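You operate a simulated robot arm through the tools that you are given. There is no shell and no other tool. Be economical: measure what you need, move in short steps, check, and stop when the job is done.

The job below is to be done with a simulated two-armed robot. You get a single attempt, and the scene is never put back.

JOB
Power up the track and run all feeder carriers onto LOAD.
Fine: FEED back to HOLD; stop once all are there.

Only the result counts: the job must be done as asked and must still hold three seconds after the hand-in. Knocking over, shifting, dropping, spilling or breaking anything else fails it.

ROBOT AND FRAMES
Two 7-joint arms with fingered hands on one trunk that stands fixed in place. Base frame: the origin is at the foot of the trunk, x ahead of it, y to its left, z up. Lengths are in m, angles in rad, forces in N, time in s.
The left shoulder is at [0.07, 0.132, 1.217], the right one opposite. With the tool pointing down near the work surface each hand reaches from about 0.1 to 0.54 m from the base axis, measured 20 degrees to its own side. Payload 2.3 kg a hand.
The tool frame of a hand sits at the grasp point between the pads (the TCP): z along the fingers, y along the line on which they close. The tips reach 0.025 m beyond it. The gripper opens to 0.088 m. The gripper's body begins 0.029 m behind the TCP. The gripper is a hand of 3 fingers: y runs from the thumb to the fingers, the wrist lies at [-0.013, -0.097, -0.162] in the tool frame, and closing takes about 1.5 s.
Orientation is that of the tool frame in the base frame, as a unit quaternion [x, y, z, w]. With the fingers straight down and the wrist toward the robot, the tool's x, y and z point along [0, 1, 0], [1, 0, 0] and [0, 0, -1] of the base frame.

CONTROLS
- The arms move only by the tool drive_tool. It takes "left_motion", "right_motion" or both (then of equal length, played together; a hand with none holds still); each is a list of rows, each an object (a shift or turn left out is 0, a gripper value left out holds the last) with "linear": the shift along the tool's x, y, z in units of 250 mm (1.0 is 250 mm), a list of three; "turn": the turn, a rotation vector about the tool's x, y, z in units of 120 degrees (1.0 is 120 degrees), a list of three. In form: [{"linear": [dx, dy, dz], "turn": [wx, wy, wz]}, ...]. A call has 1 to 20 rows; each row is the pose to reach, as a shift and turn from the pose commanded when the call began, along the tool's axes at that moment. "left_jaw" and "right_jaw" are, for a hand that has rows, the closure in counts, from 0 (fully open) to 255 (shut), set as the call begins (left out, the last holds). A call with a number of a shift or a turn outside -1 to 1 is refused whole. Each row takes 0.2 s and may step no farther than 0.05 m and 0.15 rad from the row before; otherwise, or with a gripper value out of range, the whole call is refused. A pose out of reach is approached as far as the arm can. The call stops where the force on the tool passes 40 N (or 10 N more than at its start, if that is more) or the arm is blocked; 0.2 s more then pass. Each finger travels about 0.108 m/s and halts on what it meets, pressing with about 25 N; the grip force reading is that of the motor and also rises with nothing between the fingers. The clock runs only during rows and for 0.2 s after the last one: add rows that repeat a pose to give the fingers time. It gives the time, the measured TCP pose, the force on the tool (base axes), the opening and the grip force at its end, in the units of the frame above (readings bear some noise), with the torque about the TCP (base axes, N m) and any sound that the robot's microphone picked up.
- Cameras (640 x 400 px; columns grow to the right, rows downward): "scene" is now at [0.1182, 0.0489, 1.53]; the picture's right is [0.58, -0.81, 0.00], its down [-0.54, -0.39, -0.75] and it looks along [0.61, 0.44, -0.66] (base axes); focal length 214 px, centre (320, 200). "left" rides on the left gripper at [-0.058, -0.085, -0.099] in its tool frame; the picture's right is [-0.67, -0.35, 0.66], its down [0.69, -0.63, 0.37] and it looks along [0.28, 0.69, 0.66] (tool axes); focal length 261 px, centre (320, 200). "right" rides on the right gripper at [0.058, -0.085, -0.099] in its tool frame; the picture's right is [-0.67, 0.35, -0.66], its down [-0.69, -0.63, 0.37] and it looks along [-0.29, 0.69, 0.66] (tool axes); focal length 261 px, centre (320, 200). There is no depth. A picture from a camera that has moved, and an enlarged one, comes with that camera's place and axes in the base frame and with its lens.
- get_image(camera): a new picture of that camera. The clock stands still meanwhile.
- slide_trunk(by): slides the trunk up (or, below 0, down) by that many m; the arms and the scene camera ride with it, the base frame stays. It gives what a move gives, with no picture.
- curl_fingers(index, middle, thumb_bend, thumb_turn, hand): sets how far each is bent, from 0 (flat) to 1 (curled in); at 0.3 the hand is open as for a grip, at 0.7 the pads meet at the TCP. One left out holds its place. A second passes; each finger stops where it meets its share of the squeeze, and holds until it gets a number again. A gripper value or a shape takes the hand back. It gives what a move gives, with no picture; readings hold the bend of each and the force on the fingers (four entries, about 0 where the hand has none), thumb and palm. thumb_turn goes from beside the hand (0) to across from the fingers (1), as for a grip.
- hand_shape(shape, hand): the hand has 3 fingers and takes this shape, open, in about a second: jaw (thumb against the fingers, like two jaws); tri (thumb and two fingers); tip (a fingertip pinch); poke (one finger out to press); point (the index stretched); flat (the hand flat); cup (the hand cupped); fist (a fist). The gripper value then closes the fingers along that shape, each until it touches; the sizes above hold for jaw. It gives what a move gives, with no picture.
- aim_head(pan, tilt): turns the head with the scene camera to pan (to the left, within 1.501 rad either way) and tilt (down, from -0.506 to 1.204), counted from straight ahead of the robot. It gives what a move gives.
- inspect(camera, box): a new picture of the part [left, top, right, bottom] of that camera's present view, enlarged. The clock stands still meanwhile.
- job_done(): hands the job in; it is judged then, once.

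Go step by step. Nothing tells you positions but the pictures and the camera data: compare them with the known pose of the tool, close in by small moves and look again before you grip or let go. The budget is 120 turns and 78 pictures, counting those below and the enlarged ones. Unless the task says otherwise, let go and move clear before handing in, and close with one line.

The tools are called as name(argument=value, ...) on one line, values as JSON. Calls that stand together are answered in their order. drive_tool: Moves the arms, as the interface text tells. Its arguments: {"type":"object","properties":{"left_motion":{"type":"array"},"left_jaw":{"type":"number"},"right_motion":{"type":"array"},"right_jaw":{"type":"number"}},"required":[]} The other tools are called the same way: slide_trunk (by) slides the trunk up or down; hand_shape (shape, hand) gives the hand a shape; curl_fingers (index, middle, thumb_bend, thumb_turn, hand) moves the fingers one by one; aim_head (pan, tilt) turns the head that bears the scene camera; get_image (camera) takes a picture; inspect (camera, box) takes an enlarged picture of a part of a camera's view; job_done () hands the job in.

At the start:

```text
time_s: 0.0
left_eef_pos: [0.2917, 0.3483, 1.4074]
left_ee_rot: [0.706, 0.708, 0.0, 0.001]
left_force: [0.2, 0.9, 0.8]
left_wrist_torque: [0.01, 0.03, -0.03]
left_finger_gap: 0.0878
left_grasp_force: 0.0
left_shape: jaw
left_bend: [0.3, 0.3, 0.3, 0.98]
left_finger forces: [0.0, 0.0, 0.1, 0.0, 0.1, 0.0]
right_eef_pos: [0.3214, 0.0584, 1.3482]
right_ee_rot: [0.707, 0.707, 0.001, 0.0]
right_force: [0.0, 0.0, -0.1]
right_wrist_torque: [0.0, -0.02, 0.0]
right_finger_gap: 0.0876
right_grasp_force: 0.0
right_shape: jaw
right_bend: [0.3, 0.3, 0.3, 0.98]
right_finger forces: [0.1, 0.1, 0.0, 0.0, 0.1, 0.0]
trunk travel left (down, up): [-0.775, 0.065]
head pan, tilt: [0.623, 0.723]
```

scene: 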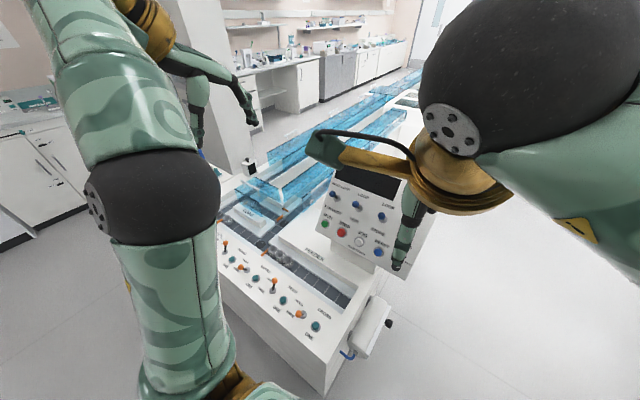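
right: 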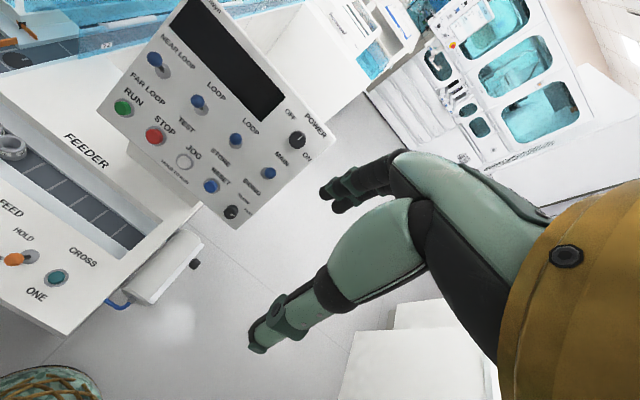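
left: 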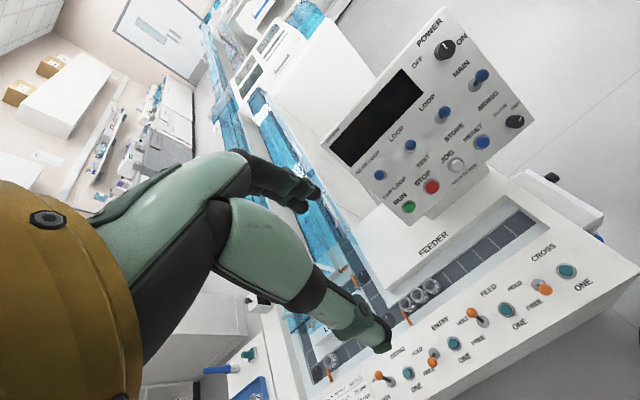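

I see a track console with a display panel (POWER, RUN, STOP, etc.) and a front strip with levers and buttons. I'll take enlarged views to read the labels.

inspect(camera="left", box=[320, 0, 560, 230])

inspect(camera="left", box=[300, 200, 640, 400])

inspect(camera="right", box=[90, 0, 330, 230])

inspect(camera="scene", box=[180, 140, 420, 380])

```text
1.74 times, centred on (440, 115) of left
camera zoom: at [0.207, 0.2897, 1.5056], right [-0.35, -0.67, -0.66], down [-0.63, 0.69, -0.37], along [0.69, 0.28, -0.66], focal length 453 px, centre (111, 348)
```

zoom: 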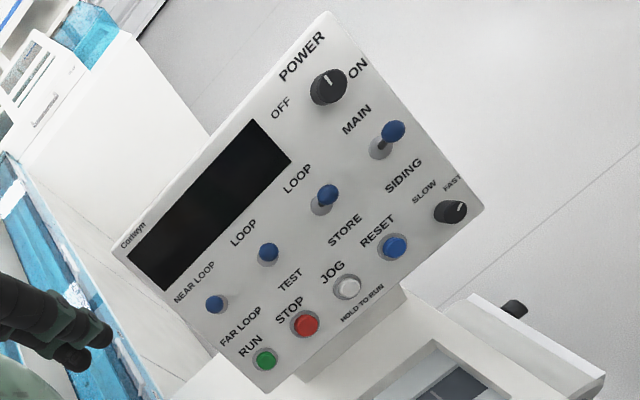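

```text
1.88 times, centred on (470, 300) of left
camera zoom: at [0.207, 0.2897, 1.5056], right [-0.35, -0.67, -0.66], down [-0.63, 0.69, -0.37], along [0.69, 0.28, -0.66], focal length 491 px, centre (38, 12)
```

zoom: 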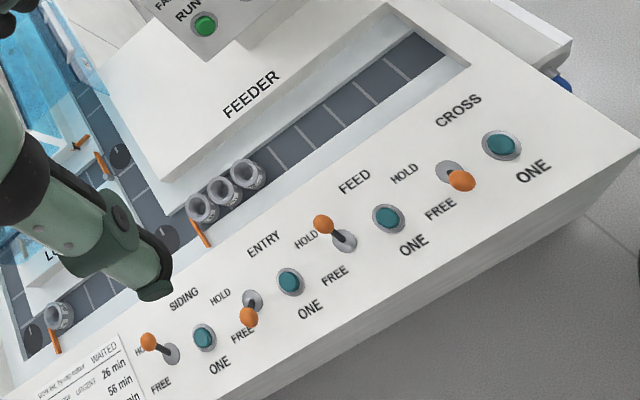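

```text
1.74 times, centred on (210, 115) of right
camera zoom: at [0.2372, 0.116, 1.4491], right [0.35, -0.67, 0.66], down [-0.63, -0.69, -0.37], along [0.69, -0.29, -0.66], focal length 453 px, centre (511, 348)
```

zoom: 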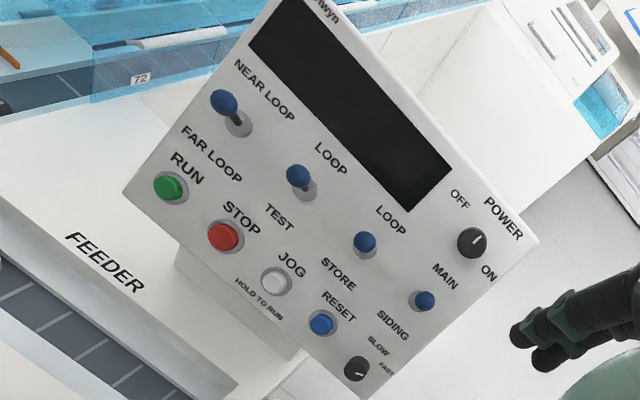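

```text
1.67 times, centred on (300, 260) of scene
camera zoom: at [0.1182, 0.0489, 1.53], right [0.58, -0.81, 0.0], down [-0.54, -0.39, -0.75], along [0.61, 0.44, -0.66], focal length 358 px, centre (353, 100)
```

zoom: 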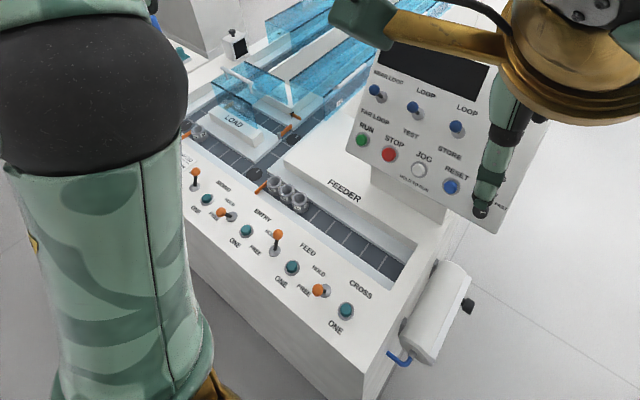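

The FEED gate (third lever) is at HOLD with three carriers behind it; ENTRY and CROSS are FREE and SIDING is HOLD. I need to see the LOAD end and the card, so I move the left hand left and aside for a better look.

drive_tool(left_motion=[{"linear": [0.2, 0, 0]}, {"linear": [0.4, 0, 0]}, {"linear": [0.6, 0, 0]}, {"linear": [0.8, 0, 0]}])

get_image(camera="left")

get_image(camera="scene")

```text
time_s: 1.0
left_eef_pos: [0.2808, 0.4696, 1.3638]
left_ee_rot: [0.707, 0.707, -0.001, -0.001]
left_force: [-0.5, -0.1, 0.5]
left_wrist_torque: [-0.03, 0.0, 0.01]
left_finger_gap: 0.0878
left_grasp_force: 0.1
left_shape: jaw
left_bend: [0.3, 0.3, 0.3, 0.98]
left_finger forces: [0.0, 0.0, 0.0, 0.0, 0.0, 0.0]
left hand out of reach, approached as far as the arm can: row 2, 3, 4
right_eef_pos: [0.3226, 0.0593, 1.348]
right_ee_rot: [0.707, 0.707, 0.0, -0.001]
right_force: [0.5, 1.1, -0.2]
right_wrist_torque: [-0.03, 0.0, -0.01]
right_finger_gap: 0.0874
right_grasp_force: 0.1
right_shape: jaw
right_bend: [0.3, 0.3, 0.3, 0.98]
right_finger forces: [0.0, 0.0, 0.0, 0.0, 0.0, 0.0]
trunk travel left (down, up): [-0.775, 0.065]
head pan, tilt: [0.623, 0.723]
```

```text
70 pictures are left
camera left: at [0.1955, 0.4123, 1.4623], right [-0.35, -0.67, -0.65], down [-0.63, 0.69, -0.37], along [0.69, 0.28, -0.66], focal length 261 px, centre (320, 200)
```

left: 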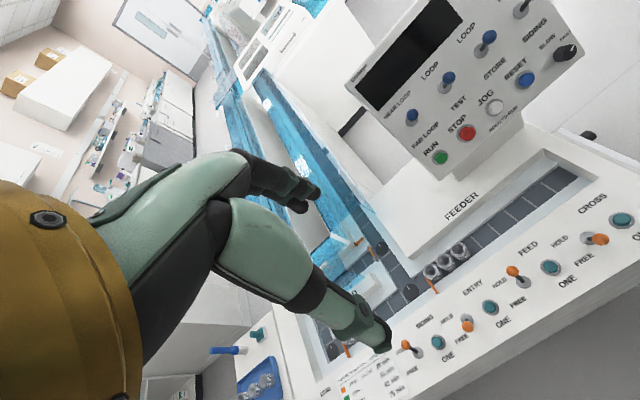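

```text
69 pictures are left
camera scene: at [0.1192, 0.0499, 1.5299], right [0.58, -0.81, 0.0], down [-0.54, -0.39, -0.75], along [0.61, 0.44, -0.66], focal length 214 px, centre (320, 200)
```

scene: 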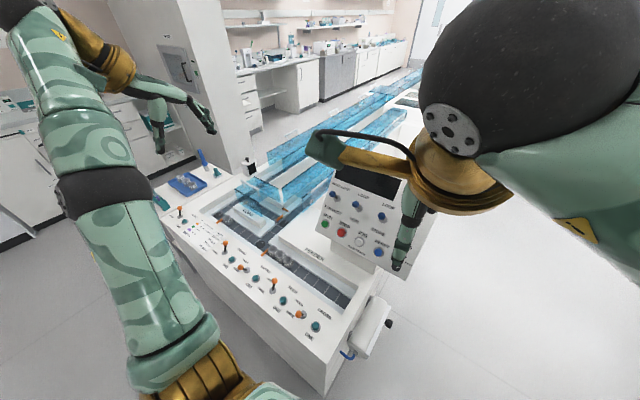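

inspect(camera="scene", box=[140, 140, 300, 260])

inspect(camera="scene", box=[210, 60, 440, 230])

```text
3.33 times, centred on (220, 200) of scene
camera zoom: at [0.1192, 0.0499, 1.5299], right [0.58, -0.81, 0.0], down [-0.54, -0.39, -0.75], along [0.61, 0.44, -0.66], focal length 715 px, centre (653, 200)
```

zoom: 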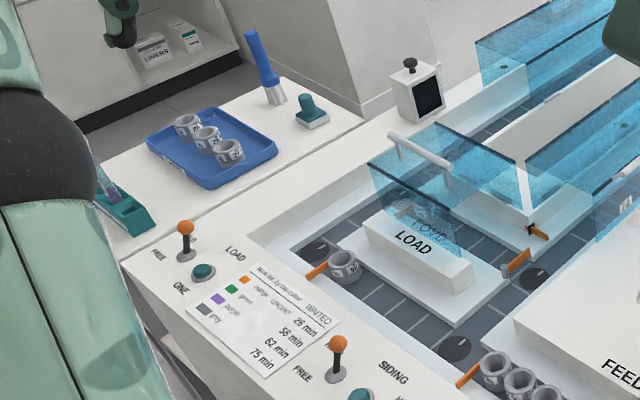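

```text
2.35 times, centred on (325, 145) of scene
camera zoom: at [0.1192, 0.0499, 1.5299], right [0.58, -0.81, 0.0], down [-0.54, -0.39, -0.75], along [0.61, 0.44, -0.66], focal length 505 px, centre (308, 329)
```

zoom: 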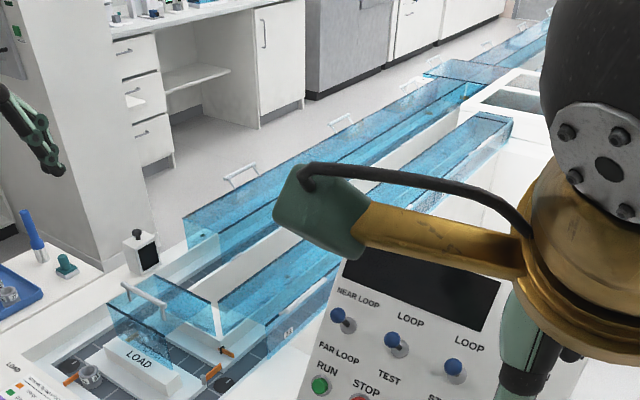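

Controls located: FEED station about (0.31, 0.34, 0.785), POWER knob (0.62, 0.08, 1.146), RUN (0.54, 0.33, 0.964). Now I study the track layout around LOAD in detail.

inspect(camera="scene", box=[200, 170, 296, 230])

inspect(camera="left", box=[300, 220, 480, 400])

inspect(camera="left", box=[180, 0, 400, 160])

```text
6.67 times, centred on (248, 200) of scene
camera zoom: at [0.1192, 0.0499, 1.5299], right [0.58, -0.81, 0.0], down [-0.54, -0.39, -0.75], along [0.61, 0.44, -0.66], focal length 1430 px, centre (800, 200)
```

zoom: 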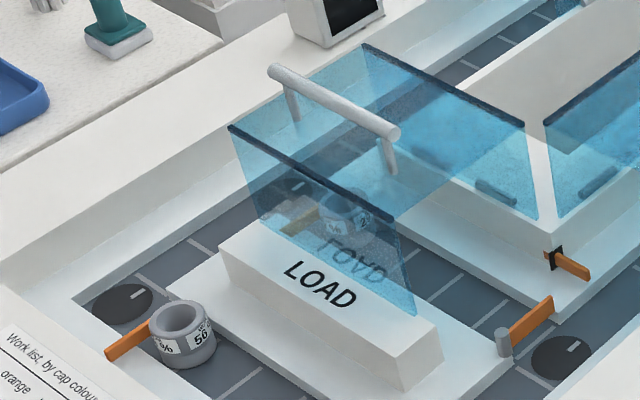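

```text
2.22 times, centred on (390, 310) of left
camera zoom: at [0.1955, 0.4123, 1.4623], right [-0.35, -0.67, -0.65], down [-0.63, 0.69, -0.37], along [0.69, 0.28, -0.66], focal length 579 px, centre (164, -44)
```

zoom: 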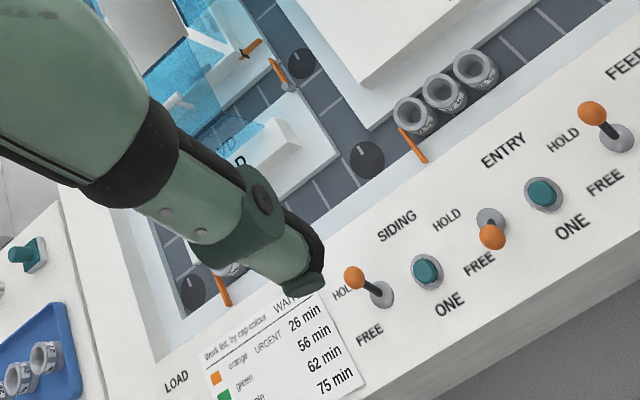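

```text
2.50 times, centred on (290, 80) of left
camera zoom: at [0.1955, 0.4123, 1.4623], right [-0.35, -0.67, -0.65], down [-0.63, 0.69, -0.37], along [0.69, 0.28, -0.66], focal length 652 px, centre (395, 500)
```

zoom: 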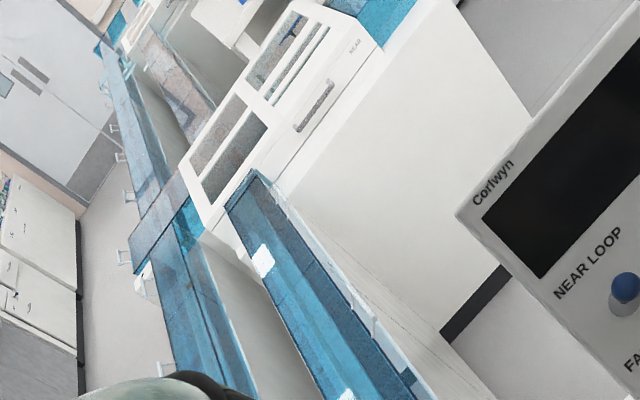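

The feeder lane runs leftward through FEED directly onto the LOAD lane (LOAD gate at its left end holds), and the panel switches all stand up in LOOP/MAIN. First comes POWER: I bring the right hand in front of the knob, pointing square at the panel.

drive_tool(right_motion=[{"linear": [0.012, 0.099, 0.07], "turn": [-0.061, 0, 0]}, {"linear": [0.024, 0.198, 0.14], "turn": [-0.122, 0, 0]}, {"linear": [0.036, 0.297, 0.21], "turn": [-0.183, 0, 0]}, {"linear": [0.048, 0.396, 0.28], "turn": [-0.244, 0, 0]}, {"linear": [0.06, 0.495, 0.35], "turn": [-0.305, 0, 0]}, {"linear": [0.072, 0.594, 0.42], "turn": [-0.366, 0, 0]}, {"linear": [0.084, 0.693, 0.49], "turn": [-0.427, 0, 0]}, {"linear": [0.096, 0.79, 0.56], "turn": [-0.489, 0, 0]}])

get_image(camera="right")

get_image(camera="scene")

```text
time_s: 2.8
left_eef_pos: [0.2813, 0.4706, 1.3623]
left_ee_rot: [0.707, 0.707, 0.0, -0.001]
left_force: [-0.5, -1.0, -0.5]
left_wrist_torque: [0.02, 0.02, -0.02]
left_finger_gap: 0.0877
left_grasp_force: 0.0
left_shape: jaw
left_bend: [0.3, 0.3, 0.3, 0.98]
left_finger forces: [0.0, 0.0, 0.0, 0.1, 0.1, 0.0]
right_eef_pos: [0.5233, 0.0806, 1.2099]
right_ee_rot: [0.619, 0.614, 0.348, 0.346]
right_force: [1.2, -0.2, -0.3]
right_wrist_torque: [0.01, -0.02, 0.01]
right_finger_gap: 0.0876
right_grasp_force: 0.2
right_shape: jaw
right_bend: [0.3, 0.3, 0.3, 0.98]
right_finger forces: [0.0, 0.0, 0.1, 0.1, 0.0, 0.0]
trunk travel left (down, up): [-0.775, 0.065]
head pan, tilt: [0.623, 0.723]
```

```text
63 pictures are left
camera right: at [0.3939, 0.1392, 1.1912], right [-0.38, -0.67, 0.63], down [-0.02, -0.68, -0.73], along [0.92, -0.29, 0.25], focal length 261 px, centre (320, 200)
```

right: 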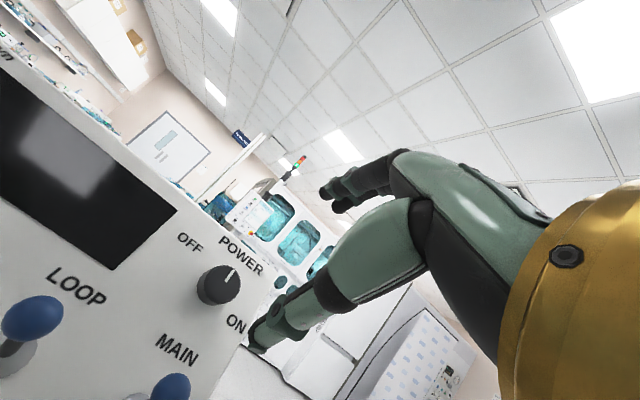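

```text
62 pictures are left
camera scene: at [0.1201, 0.0493, 1.5299], right [0.58, -0.81, 0.0], down [-0.54, -0.39, -0.75], along [0.61, 0.44, -0.66], focal length 214 px, centre (320, 200)
```

scene: 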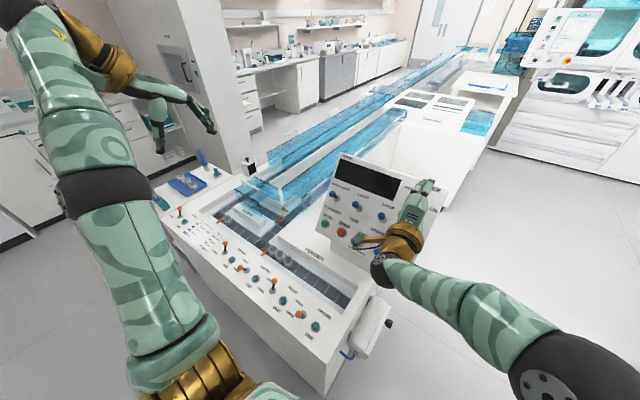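

The hand is in front of the POWER knob. I enlarge to read the pointer and check the alignment.

inspect(camera="right", box=[160, 220, 280, 350])

inspect(camera="scene", box=[310, 140, 460, 280])

```text
3.08 times, centred on (220, 285) of right
camera zoom: at [0.3939, 0.1392, 1.1912], right [-0.38, -0.67, 0.63], down [-0.02, -0.68, -0.73], along [0.92, -0.29, 0.25], focal length 802 px, centre (628, -62)
```

zoom: 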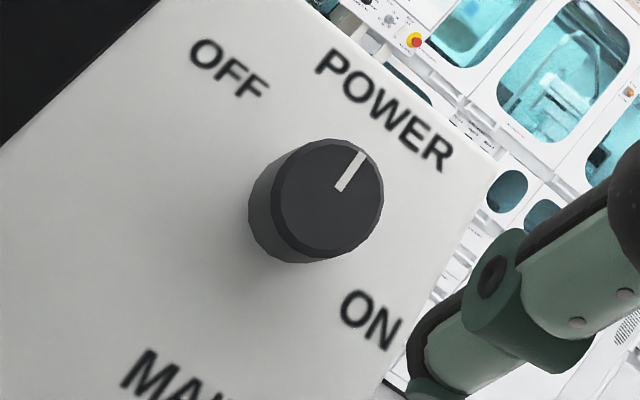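

```text
2.86 times, centred on (385, 210) of scene
camera zoom: at [0.1201, 0.0493, 1.5299], right [0.58, -0.81, 0.0], down [-0.54, -0.39, -0.75], along [0.61, 0.44, -0.66], focal length 613 px, centre (134, 171)
```

zoom: 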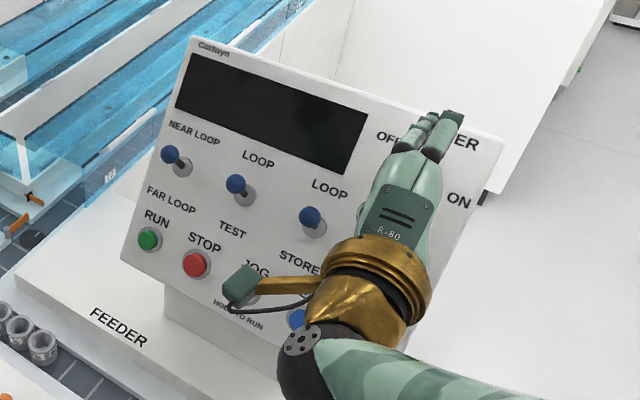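

The pointer stands at 12 o'clock with ON to the right (clockwise). I pre-turn the hand −40°, then approach the knob with open fingers.

drive_tool(right_motion=[{"linear": [0.008, -0.032, 0], "turn": [0, 0, -0.066]}, {"linear": [0.008, -0.032, 0.05], "turn": [0, 0, -0.133]}, {"linear": [0.008, -0.032, 0.1], "turn": [0, 0, -0.2]}, {"linear": [0.008, -0.032, 0.15], "turn": [0, 0, -0.266]}, {"linear": [0.008, -0.032, 0.2], "turn": [0, 0, -0.333]}])

inspect(camera="scene", box=[370, 140, 470, 220])

get_image(camera="right")

```text
time_s: 4.0
left_eef_pos: [0.2802, 0.4691, 1.3634]
left_ee_rot: [0.707, 0.707, 0.0, 0.0]
left_force: [-0.1, 0.3, 0.9]
left_wrist_torque: [0.01, 0.0, -0.01]
left_finger_gap: 0.0874
left_grasp_force: 0.0
left_shape: jaw
left_bend: [0.3, 0.3, 0.3, 0.98]
left_finger forces: [0.1, 0.1, 0.1, 0.0, 0.0, 0.0]
right_eef_pos: [0.5596, 0.0839, 1.1749]
right_ee_rot: [0.368, 0.791, 0.206, 0.443]
right_force: [0.7, 0.6, 1.3]
right_wrist_torque: [0.0, 0.01, -0.02]
right_finger_gap: 0.0877
right_grasp_force: 0.0
right_shape: jaw
right_bend: [0.3, 0.3, 0.3, 0.98]
right_finger forces: [0.0, 0.0, 0.1, 0.0, 0.0, 0.0]
trunk travel left (down, up): [-0.775, 0.065]
head pan, tilt: [0.623, 0.723]
```

```text
5.00 times, centred on (420, 180) of scene
camera zoom: at [0.119, 0.0489, 1.53], right [0.58, -0.81, 0.0], down [-0.54, -0.39, -0.75], along [0.61, 0.44, -0.66], focal length 1072 px, centre (-180, 300)
```

zoom: 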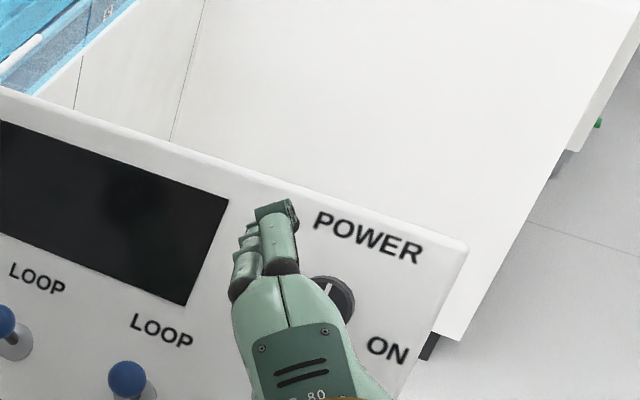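

```text
58 pictures are left
camera right: at [0.4209, 0.0732, 1.142], right [-0.2, -0.29, 0.94], down [0.29, -0.93, -0.22], along [0.94, 0.23, 0.27], focal length 261 px, centre (320, 200)
```

right: 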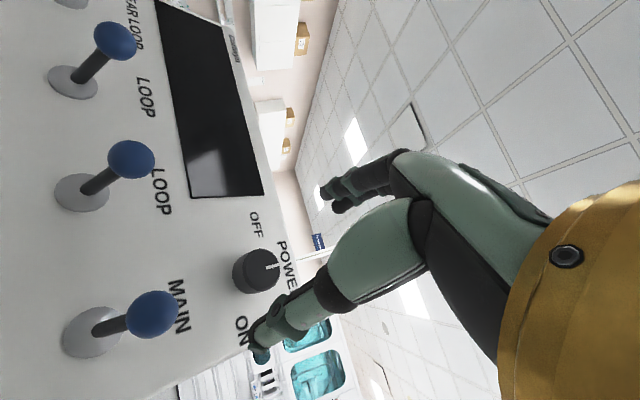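

Knob alignment is good, but twisting from here could sweep the thumb past the MAIN lever below the knob. I'll turn further negative first so the working twist ends at the present clear angle.

drive_tool(right_motion=[{"linear": [-0.014, 0, 0], "turn": [0, 0, -0.067]}, {"linear": [-0.014, 0, 0], "turn": [0, 0, -0.133]}, {"linear": [-0.014, 0, 0], "turn": [0, 0, -0.2]}, {"linear": [-0.014, 0, 0], "turn": [0, 0, -0.267]}, {"linear": [-0.014, 0, 0], "turn": [0, 0, -0.333]}, {"linear": [-0.014, 0, 0], "turn": [0, 0, -0.4]}, {"linear": [-0.014, 0, 0], "turn": [0, 0, -0.467]}, {"linear": [-0.014, 0, 0], "turn": [0, 0, -0.533]}, {"linear": [-0.014, 0, 0], "turn": [0, 0, -0.6]}, {"linear": [-0.014, 0, 0], "turn": [0, 0, -0.667]}])

inspect(camera="scene", box=[350, 110, 490, 230])

```text
time_s: 6.2
left_eef_pos: [0.2803, 0.4698, 1.3634]
left_ee_rot: [0.707, 0.707, 0.0, 0.001]
left_force: [-0.1, -0.1, 0.0]
left_wrist_torque: [-0.01, 0.01, -0.01]
left_finger_gap: 0.0878
left_grasp_force: 0.0
left_shape: jaw
left_bend: [0.3, 0.3, 0.3, 0.98]
left_finger forces: [0.0, 0.0, 0.1, 0.0, 0.0, 0.0]
right_eef_pos: [0.5601, 0.0824, 1.1775]
right_ee_rot: [-0.227, 0.842, -0.128, 0.472]
right_force: [0.3, 0.0, 0.1]
right_wrist_torque: [-0.02, 0.0, 0.0]
right_finger_gap: 0.0878
right_grasp_force: 0.1
right_shape: jaw
right_bend: [0.3, 0.3, 0.3, 0.98]
right_finger forces: [0.1, 0.0, 0.1, 0.0, 0.0, 0.0]
trunk travel left (down, up): [-0.775, 0.065]
head pan, tilt: [0.623, 0.723]
```

```text
3.33 times, centred on (420, 170) of scene
camera zoom: at [0.1184, 0.0499, 1.53], right [0.58, -0.81, 0.0], down [-0.54, -0.39, -0.75], along [0.61, 0.44, -0.66], focal length 715 px, centre (-13, 300)
```

zoom: 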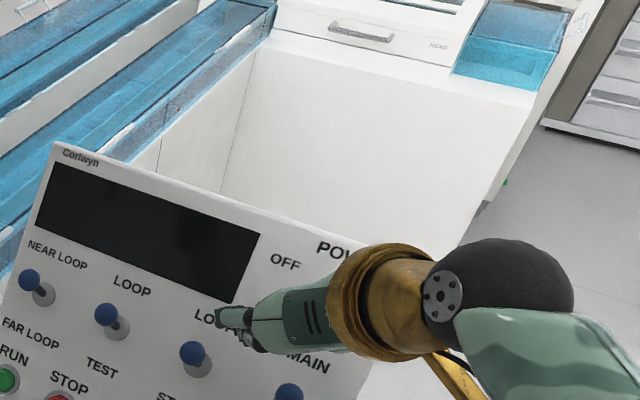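

The hand is now at −120° with clear room around the levers and centred on the knob. I advance 60 mm onto it.

drive_tool(right_motion=[{"linear": [0, 0, 0.08]}, {"linear": [0, 0, 0.14]}, {"linear": [0, 0, 0.19]}, {"linear": [0, 0, 0.22]}, {"linear": [0, 0, 0.24]}])

get_image(camera="right")

inspect(camera="scene", box=[350, 110, 490, 230])

```text
time_s: 7.4
left_eef_pos: [0.2787, 0.4684, 1.3638]
left_ee_rot: [0.707, 0.707, 0.0, 0.001]
left_force: [-0.6, 0.3, 0.0]
left_wrist_torque: [-0.02, 0.0, 0.02]
left_finger_gap: 0.0878
left_grasp_force: 0.0
left_shape: jaw
left_bend: [0.3, 0.3, 0.3, 0.98]
left_finger forces: [0.0, 0.1, 0.0, 0.1, 0.0, 0.0]
right_eef_pos: [0.5753, 0.0732, 1.1471]
right_ee_rot: [-0.225, 0.842, -0.127, 0.473]
right_force: [0.4, 0.3, -0.4]
right_wrist_torque: [-0.02, 0.0, -0.01]
right_finger_gap: 0.0876
right_grasp_force: 0.0
right_shape: jaw
right_bend: [0.3, 0.3, 0.3, 0.98]
right_finger forces: [0.0, 0.0, 0.1, 0.0, 0.1, 0.0]
right hand out of reach, approached as far as the arm can: row 1, 2, 3, 4, 5
trunk travel left (down, up): [-0.775, 0.065]
head pan, tilt: [0.623, 0.723]
```

```text
56 pictures are left
camera right: at [0.4847, -0.0286, 1.1935], right [-0.35, 0.64, 0.69], down [0.79, -0.2, 0.59], along [0.51, 0.74, -0.43], focal length 261 px, centre (320, 200)
```

right: 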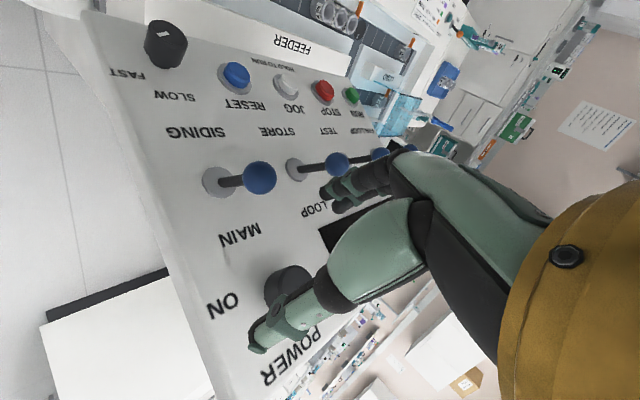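

```text
3.33 times, centred on (420, 170) of scene
camera zoom: at [0.1185, 0.0487, 1.53], right [0.58, -0.81, 0.0], down [-0.54, -0.39, -0.75], along [0.61, 0.44, -0.66], focal length 715 px, centre (-13, 300)
```

zoom: 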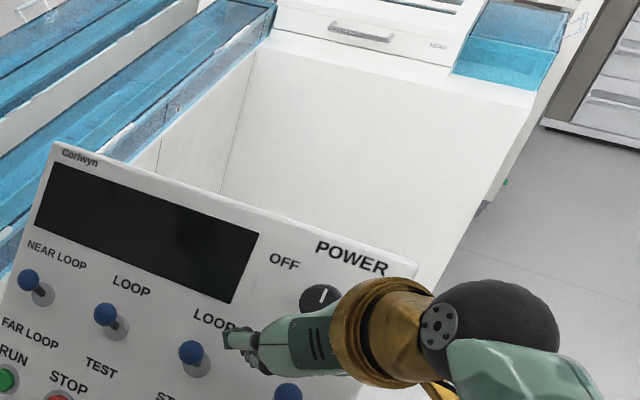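

That angle puts the knob just out of reach. I back off to the standoff and check.

drive_tool(right_motion=[{"linear": [0, 0, -0.08]}, {"linear": [0, 0, -0.16]}, {"linear": [0, 0, -0.24]}])

drive_tool(right_motion=[{"turn": [0, 0, 0.06]}, {"turn": [0, 0, 0.12]}, {"turn": [0, 0, 0.18]}, {"turn": [0, 0, 0.24]}, {"turn": [0, 0, 0.292]}])

```text
time_s: 8.2
left_eef_pos: [0.2789, 0.4689, 1.3646]
left_ee_rot: [0.707, 0.707, -0.001, 0.0]
left_force: [0.1, -1.0, 0.1]
left_wrist_torque: [0.0, 0.0, 0.03]
left_finger_gap: 0.0875
left_grasp_force: 0.2
left_shape: jaw
left_bend: [0.3, 0.3, 0.3, 0.98]
left_finger forces: [0.1, 0.0, 0.0, 0.0, 0.0, 0.0]
right_eef_pos: [0.5226, 0.0747, 1.1792]
right_ee_rot: [-0.226, 0.842, -0.127, 0.473]
right_force: [0.0, 0.5, 0.0]
right_wrist_torque: [0.0, -0.02, 0.02]
right_finger_gap: 0.0877
right_grasp_force: 0.1
right_shape: jaw
right_bend: [0.3, 0.3, 0.3, 0.98]
right_finger forces: [0.1, 0.0, 0.1, 0.1, 0.0, 0.0]
trunk travel left (down, up): [-0.775, 0.065]
head pan, tilt: [0.623, 0.723]
```

```text
time_s: 9.4
left_eef_pos: [0.2799, 0.4708, 1.365]
left_ee_rot: [0.707, 0.707, 0.0, 0.0]
left_force: [-0.7, -0.4, 0.4]
left_wrist_torque: [-0.01, 0.03, 0.0]
left_finger_gap: 0.0877
left_grasp_force: 0.1
left_shape: jaw
left_bend: [0.3, 0.3, 0.3, 0.98]
left_finger forces: [0.0, 0.0, 0.0, 0.0, 0.0, 0.0]
right_eef_pos: [0.5213, 0.0742, 1.18]
right_ee_rot: [0.04, 0.871, 0.022, 0.489]
right_force: [-1.1, 0.2, -0.2]
right_wrist_torque: [-0.01, 0.0, 0.0]
right_finger_gap: 0.0878
right_grasp_force: 0.0
right_shape: jaw
right_bend: [0.3, 0.3, 0.3, 0.98]
right_finger forces: [0.0, 0.0, 0.1, 0.0, 0.0, 0.0]
trunk travel left (down, up): [-0.775, 0.065]
head pan, tilt: [0.623, 0.723]
```

Commanded pose snaps to the reached one. Now at −85°, I correct laterally and then advance onto the knob.

drive_tool(right_motion=[{"linear": [-0.07, 0.042, 0.0]}, {"linear": [-0.07, 0.042, 0.12]}, {"linear": [-0.07, 0.042, 0.24]}, {"linear": [-0.07, 0.042, 0.32]}, {"linear": [-0.07, 0.042, 0.377]}])

get_image(camera="right")

```text
time_s: 10.6
left_eef_pos: [0.2803, 0.4687, 1.3644]
left_ee_rot: [0.707, 0.707, 0.0, 0.0]
left_force: [0.8, 0.1, 0.0]
left_wrist_torque: [0.01, 0.02, 0.0]
left_finger_gap: 0.0877
left_grasp_force: 0.0
left_shape: jaw
left_bend: [0.3, 0.3, 0.3, 0.98]
left_finger forces: [0.0, 0.0, 0.0, 0.0, 0.1, 0.1]
right_eef_pos: [0.6115, 0.083, 1.1453]
right_ee_rot: [0.038, 0.872, 0.022, 0.488]
right_force: [0.3, 0.2, 0.4]
right_wrist_torque: [0.04, 0.01, 0.02]
right_finger_gap: 0.088
right_grasp_force: 0.1
right_shape: jaw
right_bend: [0.3, 0.3, 0.3, 0.98]
right_finger forces: [0.1, 0.0, 0.0, 0.1, 0.0, 0.0]
trunk travel left (down, up): [-0.775, 0.065]
head pan, tilt: [0.623, 0.723]
```

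```text
54 pictures are left
camera right: at [0.4922, 0.0039, 1.1425], right [-0.2, 0.29, 0.94], down [0.64, -0.69, 0.35], along [0.74, 0.67, -0.05], focal length 261 px, centre (320, 200)
```

right: 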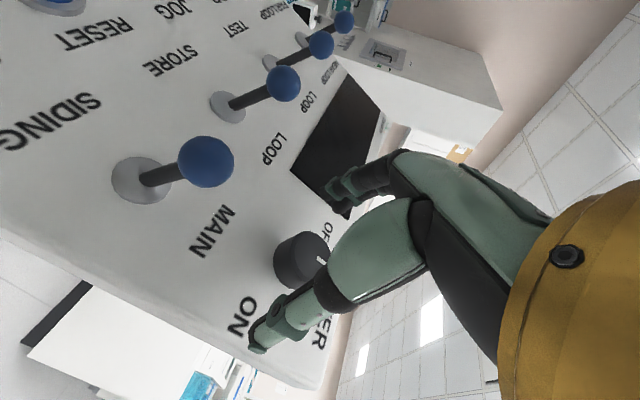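

The knob sits between thumb and fingers. I nudge 3 mm and close the grip.

drive_tool(right_motion=[{"linear": [0, -0.012, 0]}, {"linear": [0, -0.012, 0]}, {"linear": [0, -0.012, 0]}, {"linear": [0, -0.012, 0]}, {"linear": [0, -0.012, 0]}, {"linear": [0, -0.012, 0]}, {"linear": [0, -0.012, 0]}, {"linear": [0, -0.012, 0]}], right_jaw=255)

get_image(camera="right")

```text
time_s: 12.4
left_eef_pos: [0.2797, 0.4687, 1.3642]
left_ee_rot: [0.707, 0.707, 0.0, 0.0]
left_force: [-0.2, 1.1, 0.0]
left_wrist_torque: [-0.03, -0.03, 0.03]
left_finger_gap: 0.0876
left_grasp_force: 0.0
left_shape: jaw
left_bend: [0.3, 0.3, 0.3, 0.98]
left_finger forces: [0.1, 0.1, 0.1, 0.0, 0.0, 0.0]
right_eef_pos: [0.6107, 0.0819, 1.1463]
right_ee_rot: [0.038, 0.871, 0.022, 0.489]
right_force: [-1.1, -0.2, -4.6]
right_wrist_torque: [-0.03, 0.09, 0.01]
right_finger_gap: 0.0238
right_grasp_force: 25.4
right_shape: jaw
right_bend: [0.74, 0.52, 0.75, 1.0]
right_finger forces: [13.4, 7.9, 0.0, 0.0, 22.6, 0.0]
trunk travel left (down, up): [-0.775, 0.065]
head pan, tilt: [0.623, 0.723]
```

```text
53 pictures are left
camera right: at [0.4921, 0.0008, 1.1427], right [-0.2, 0.29, 0.94], down [0.64, -0.69, 0.35], along [0.74, 0.67, -0.05], focal length 261 px, centre (320, 200)
```

right: 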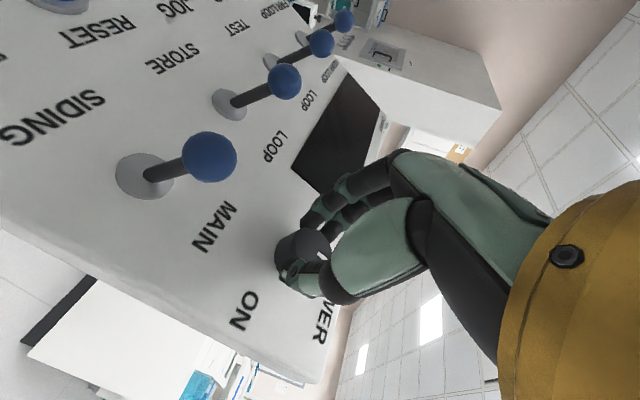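

Gripped with good force. I now twist clockwise about 50°.

drive_tool(right_motion=[{"turn": [0, 0, 0.07]}, {"turn": [0, 0, 0.14]}, {"turn": [0, 0, 0.21]}, {"turn": [0, 0, 0.28]}, {"turn": [0, 0, 0.35]}, {"turn": [0, 0, 0.416]}])

get_image(camera="right")

inspect(camera="scene", box=[310, 120, 470, 260])

```text
time_s: 13.8
left_eef_pos: [0.2787, 0.473, 1.3626]
left_ee_rot: [0.707, 0.707, 0.0, 0.002]
left_force: [0.7, -0.1, -0.1]
left_wrist_torque: [0.01, 0.0, 0.03]
left_finger_gap: 0.0879
left_grasp_force: 0.1
left_shape: jaw
left_bend: [0.3, 0.3, 0.3, 0.98]
left_finger forces: [0.1, 0.0, 0.0, 0.0, 0.1, 0.1]
right_eef_pos: [0.6115, 0.0848, 1.1456]
right_ee_rot: [0.402, 0.773, 0.226, 0.435]
right_force: [-0.6, 7.3, 0.1]
right_wrist_torque: [0.06, -0.08, 0.17]
right_finger_gap: 0.0237
right_grasp_force: 25.6
right_shape: jaw
right_bend: [0.74, 0.52, 0.75, 1.0]
right_finger forces: [16.4, 9.6, 0.0, 0.0, 21.7, 0.0]
trunk travel left (down, up): [-0.775, 0.065]
head pan, tilt: [0.623, 0.723]
```

```text
52 pictures are left
camera right: at [0.4729, 0.0828, 1.1105], right [-0.21, -0.35, 0.91], down [0.25, -0.92, -0.29], along [0.94, 0.16, 0.28], focal length 261 px, centre (320, 200)
```

right: 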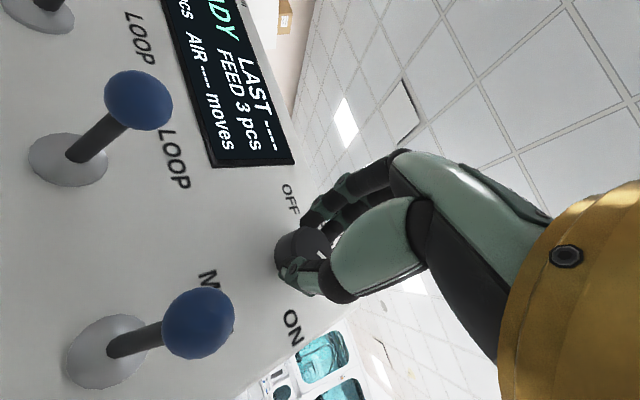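

```text
2.86 times, centred on (390, 190) of scene
camera zoom: at [0.118, 0.0534, 1.53], right [0.58, -0.81, 0.0], down [-0.54, -0.39, -0.75], along [0.61, 0.44, -0.66], focal length 613 px, centre (120, 229)
```

zoom: 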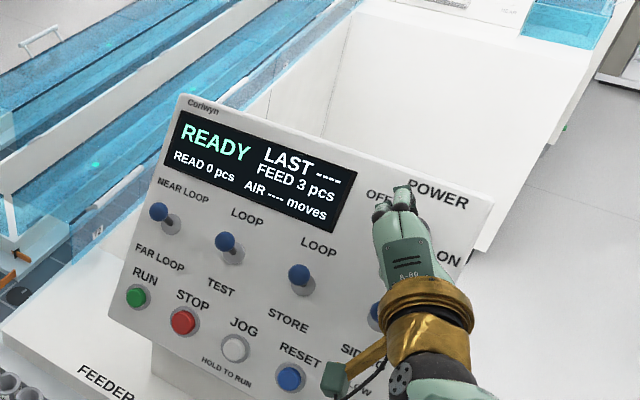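

Display lit: READY, FEED 3 pcs. I open the hand and back away along the knob axis.

drive_tool(right_motion=[{"linear": [0, 0, 0]}, {"linear": [0, 0, 0]}, {"linear": [0, 0, 0]}, {"linear": [0, 0, 0]}, {"linear": [0, 0, 0]}, {"linear": [0, 0, -0.12]}, {"linear": [0, 0, -0.28]}, {"linear": [0, 0, -0.44]}, {"linear": [0, 0, -0.6]}], right_jaw=0)

get_image(camera="scene")

inspect(camera="scene", box=[310, 130, 460, 270])

```text
time_s: 15.8
left_eef_pos: [0.2784, 0.4696, 1.3645]
left_ee_rot: [0.707, 0.707, 0.0, 0.0]
left_force: [-0.3, 0.7, 0.6]
left_wrist_torque: [-0.03, 0.01, 0.01]
left_finger_gap: 0.0878
left_grasp_force: 0.1
left_shape: jaw
left_bend: [0.3, 0.3, 0.3, 0.98]
left_finger forces: [0.0, 0.1, 0.0, 0.1, 0.1, 0.0]
right_eef_pos: [0.4871, 0.0658, 1.1314]
right_ee_rot: [0.445, 0.807, 0.181, 0.343]
right_force: [0.5, -0.7, 0.3]
right_wrist_torque: [-0.02, 0.01, -0.04]
right_finger_gap: 0.0881
right_grasp_force: 0.1
right_shape: jaw
right_bend: [0.3, 0.3, 0.3, 0.98]
right_finger forces: [0.1, 0.0, 0.1, 0.0, 0.0, 0.0]
trunk travel left (down, up): [-0.775, 0.065]
head pan, tilt: [0.623, 0.723]
stopped in row 9 (right hand): the arm was blocked; the commanded pose is now the measured one
```

```text
50 pictures are left
camera scene: at [0.1181, 0.0494, 1.53], right [0.58, -0.81, 0.0], down [-0.54, -0.39, -0.75], along [0.61, 0.44, -0.66], focal length 214 px, centre (320, 200)
```

scene: 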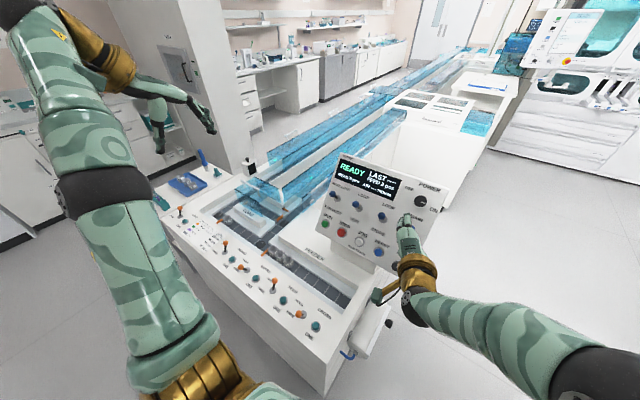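

```text
2.86 times, centred on (385, 200) of scene
camera zoom: at [0.1181, 0.0494, 1.53], right [0.58, -0.81, 0.0], down [-0.54, -0.39, -0.75], along [0.61, 0.44, -0.66], focal length 613 px, centre (134, 200)
```

zoom: 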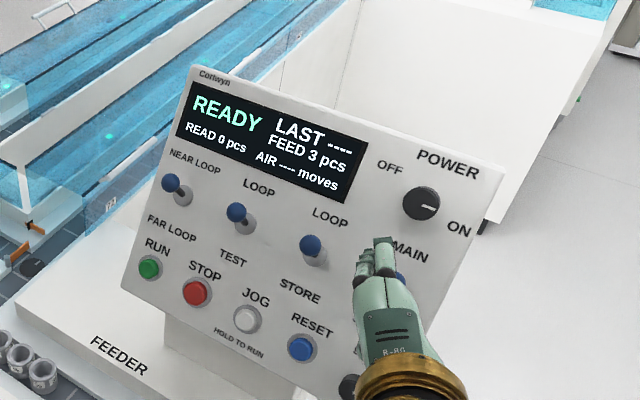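

The track is powered (knob at ON). I retract the right arm clear and bring the left hand down toward the FEED lever, whose knob I place at about (0.327, 0.393, 0.839).

drive_tool(right_motion=[{"linear": [-0.047, -0.078, -0.127]}, {"linear": [-0.094, -0.157, -0.254]}, {"linear": [-0.141, -0.235, -0.381]}, {"linear": [-0.188, -0.314, -0.508]}])

drive_tool(left_motion=[{"linear": [-0.06, 0.036, 0.16]}, {"linear": [-0.12, 0.072, 0.32]}, {"linear": [-0.18, 0.108, 0.48]}, {"linear": [-0.24, 0.144, 0.64]}, {"linear": [-0.308, 0.188, 0.8]}])

get_image(camera="left")

get_image(camera="scene")

```text
time_s: 16.9
left_eef_pos: [0.2789, 0.4672, 1.3654]
left_ee_rot: [0.707, 0.707, 0.002, 0.0]
left_force: [0.2, 0.3, -0.1]
left_wrist_torque: [0.0, -0.05, 0.01]
left_finger_gap: 0.0877
left_grasp_force: 0.0
left_shape: jaw
left_bend: [0.3, 0.3, 0.3, 0.98]
left_finger forces: [0.0, 0.0, 0.1, 0.1, 0.1, 0.1]
right_eef_pos: [0.3703, -0.0091, 1.1926]
right_ee_rot: [0.439, 0.81, 0.18, 0.346]
right_force: [-0.8, 0.5, 0.3]
right_wrist_torque: [-0.03, -0.01, 0.03]
right_finger_gap: 0.0878
right_grasp_force: 0.0
right_shape: jaw
right_bend: [0.3, 0.3, 0.3, 0.98]
right_finger forces: [0.0, 0.1, 0.1, 0.1, 0.0, 0.0]
right hand out of reach, approached as far as the arm can: row 4
trunk travel left (down, up): [-0.775, 0.065]
head pan, tilt: [0.623, 0.723]
```

```text
time_s: 18.1
left_eef_pos: [0.3257, 0.39, 1.1645]
left_ee_rot: [0.707, 0.707, 0.0, -0.001]
left_force: [0.0, -0.2, 0.8]
left_wrist_torque: [-0.03, -0.01, -0.01]
left_finger_gap: 0.0876
left_grasp_force: 0.0
left_shape: jaw
left_bend: [0.3, 0.3, 0.3, 0.98]
left_finger forces: [0.0, 0.0, 0.1, 0.0, 0.1, 0.1]
right_eef_pos: [0.374, -0.009, 1.1924]
right_ee_rot: [0.438, 0.81, 0.18, 0.344]
right_force: [-1.1, 0.7, 0.6]
right_wrist_torque: [0.0, 0.0, 0.01]
right_finger_gap: 0.0879
right_grasp_force: 0.2
right_shape: jaw
right_bend: [0.3, 0.3, 0.3, 0.98]
right_finger forces: [0.1, 0.0, 0.1, 0.0, 0.0, 0.0]
trunk travel left (down, up): [-0.775, 0.065]
head pan, tilt: [0.623, 0.723]
```

```text
48 pictures are left
camera left: at [0.2407, 0.3318, 1.2628], right [-0.35, -0.67, -0.66], down [-0.63, 0.69, -0.36], along [0.69, 0.29, -0.66], focal length 261 px, centre (320, 200)
```

left: 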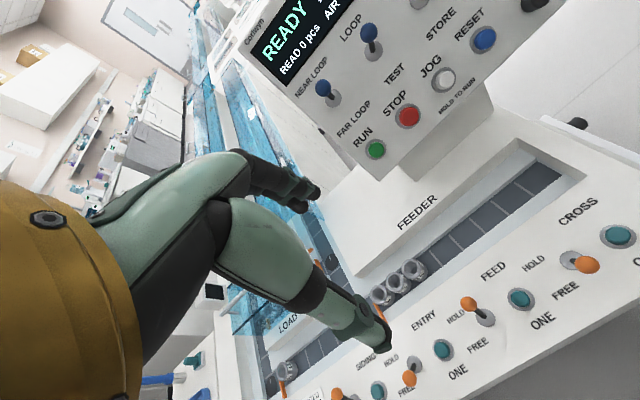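

```text
47 pictures are left
camera scene: at [0.1193, 0.0482, 1.53], right [0.58, -0.81, 0.0], down [-0.54, -0.39, -0.75], along [0.61, 0.44, -0.66], focal length 214 px, centre (320, 200)
```

scene: 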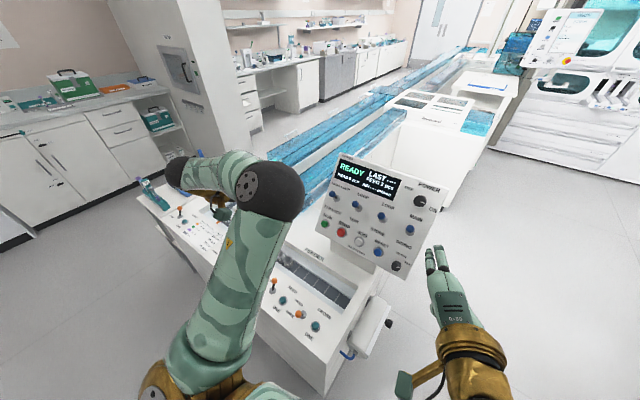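

The predicted knob position matches the image. I descend straddling the FEED lever, stopping just above it to look.

drive_tool(left_motion=[{"linear": [0.01, 0.005, 0.2]}, {"linear": [0.01, 0.005, 0.4]}, {"linear": [0.01, 0.005, 0.6]}, {"linear": [0.01, 0.005, 0.8]}, {"linear": [0.01, 0.005, 1.0]}])

get_image(camera="left")

```text
time_s: 19.2
left_eef_pos: [0.3271, 0.3942, 0.9129]
left_ee_rot: [0.707, 0.707, -0.001, 0.0]
left_force: [0.6, 0.5, -0.6]
left_wrist_torque: [-0.02, 0.01, -0.02]
left_finger_gap: 0.0877
left_grasp_force: 0.1
left_shape: jaw
left_bend: [0.3, 0.3, 0.3, 0.98]
left_finger forces: [0.0, 0.0, 0.0, 0.0, 0.0, 0.0]
right_eef_pos: [0.3742, -0.0079, 1.1928]
right_ee_rot: [0.44, 0.809, 0.179, 0.346]
right_force: [0.0, -0.4, -0.5]
right_wrist_torque: [-0.01, 0.02, 0.01]
right_finger_gap: 0.088
right_grasp_force: 0.0
right_shape: jaw
right_bend: [0.3, 0.3, 0.3, 0.98]
right_finger forces: [0.0, 0.0, 0.1, 0.1, 0.0, 0.0]
trunk travel left (down, up): [-0.775, 0.065]
head pan, tilt: [0.623, 0.723]
```

```text
46 pictures are left
camera left: at [0.2428, 0.337, 1.0122], right [-0.35, -0.67, -0.66], down [-0.63, 0.69, -0.37], along [0.69, 0.29, -0.66], focal length 261 px, centre (320, 200)
```

left: 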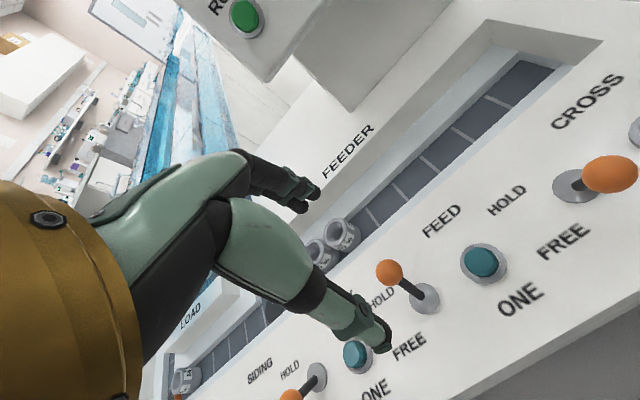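

The lever knob sits between the fingers. I narrow the jaw and descend to knob height.

drive_tool(left_motion=[{"linear": [0, 0, 0]}, {"linear": [0, 0, 0]}, {"linear": [0, 0, 0]}, {"linear": [0, 0, 0.1]}, {"linear": [0, 0, 0.2]}, {"linear": [0, 0, 0.3]}], left_jaw=80)

get_image(camera="left")

```text
time_s: 20.6
left_eef_pos: [0.3268, 0.3944, 0.8391]
left_ee_rot: [0.707, 0.707, 0.0, 0.0]
left_force: [0.5, -0.4, -0.2]
left_wrist_torque: [0.01, -0.01, -0.01]
left_finger_gap: 0.0605
left_grasp_force: 0.2
left_shape: jaw
left_bend: [0.27, 0.37, 0.59, 0.99]
left_finger forces: [0.0, 0.0, 0.0, 0.1, 0.0, 0.0]
right_eef_pos: [0.3726, -0.0072, 1.1932]
right_ee_rot: [0.439, 0.809, 0.18, 0.345]
right_force: [0.2, -0.9, -0.5]
right_wrist_torque: [0.03, -0.01, 0.01]
right_finger_gap: 0.088
right_grasp_force: 0.0
right_shape: jaw
right_bend: [0.3, 0.3, 0.3, 0.98]
right_finger forces: [0.1, 0.0, 0.0, 0.0, 0.0, 0.0]
trunk travel left (down, up): [-0.775, 0.065]
head pan, tilt: [0.623, 0.723]
```

```text
45 pictures are left
camera left: at [0.2414, 0.3368, 0.9385], right [-0.35, -0.67, -0.66], down [-0.63, 0.69, -0.37], along [0.69, 0.28, -0.66], focal length 261 px, centre (320, 200)
```

left: 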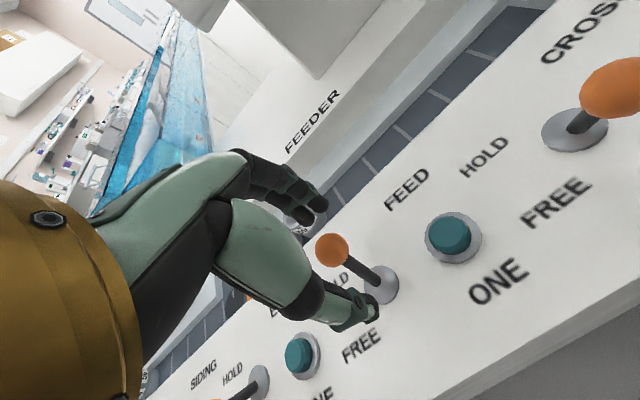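

Straddling the lever. I pull toward the robot (FREE).

drive_tool(left_motion=[{"linear": [0, -0.06, 0]}, {"linear": [0, -0.12, 0]}, {"linear": [0, -0.18, 0]}, {"linear": [0, -0.23, 0]}, {"linear": [0, -0.27, 0]}])

get_image(camera="left")

```text
time_s: 21.9
left_eef_pos: [0.2641, 0.3937, 0.8394]
left_ee_rot: [0.708, 0.707, -0.001, -0.001]
left_force: [10.5, -0.3, 3.3]
left_wrist_torque: [0.02, -0.33, -0.04]
left_finger_gap: 0.0658
left_grasp_force: 0.1
left_shape: jaw
left_bend: [0.25, 0.3, 0.59, 0.99]
left_finger forces: [3.1, 7.5, 0.0, 0.1, 0.1, 0.0]
right_eef_pos: [0.376, -0.0083, 1.1923]
right_ee_rot: [0.44, 0.81, 0.179, 0.344]
right_force: [0.6, -0.3, 0.9]
right_wrist_torque: [0.02, 0.01, 0.0]
right_finger_gap: 0.088
right_grasp_force: 0.0
right_shape: jaw
right_bend: [0.3, 0.3, 0.3, 0.98]
right_finger forces: [0.0, 0.1, 0.0, 0.1, 0.0, 0.0]
trunk travel left (down, up): [-0.775, 0.065]
head pan, tilt: [0.623, 0.723]
```

```text
44 pictures are left
camera left: at [0.1783, 0.336, 0.9373], right [-0.35, -0.67, -0.66], down [-0.63, 0.69, -0.37], along [0.7, 0.28, -0.66], focal length 261 px, centre (320, 200)
```

left: 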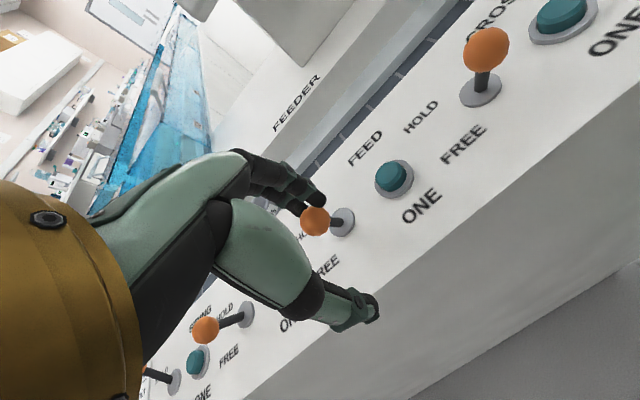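

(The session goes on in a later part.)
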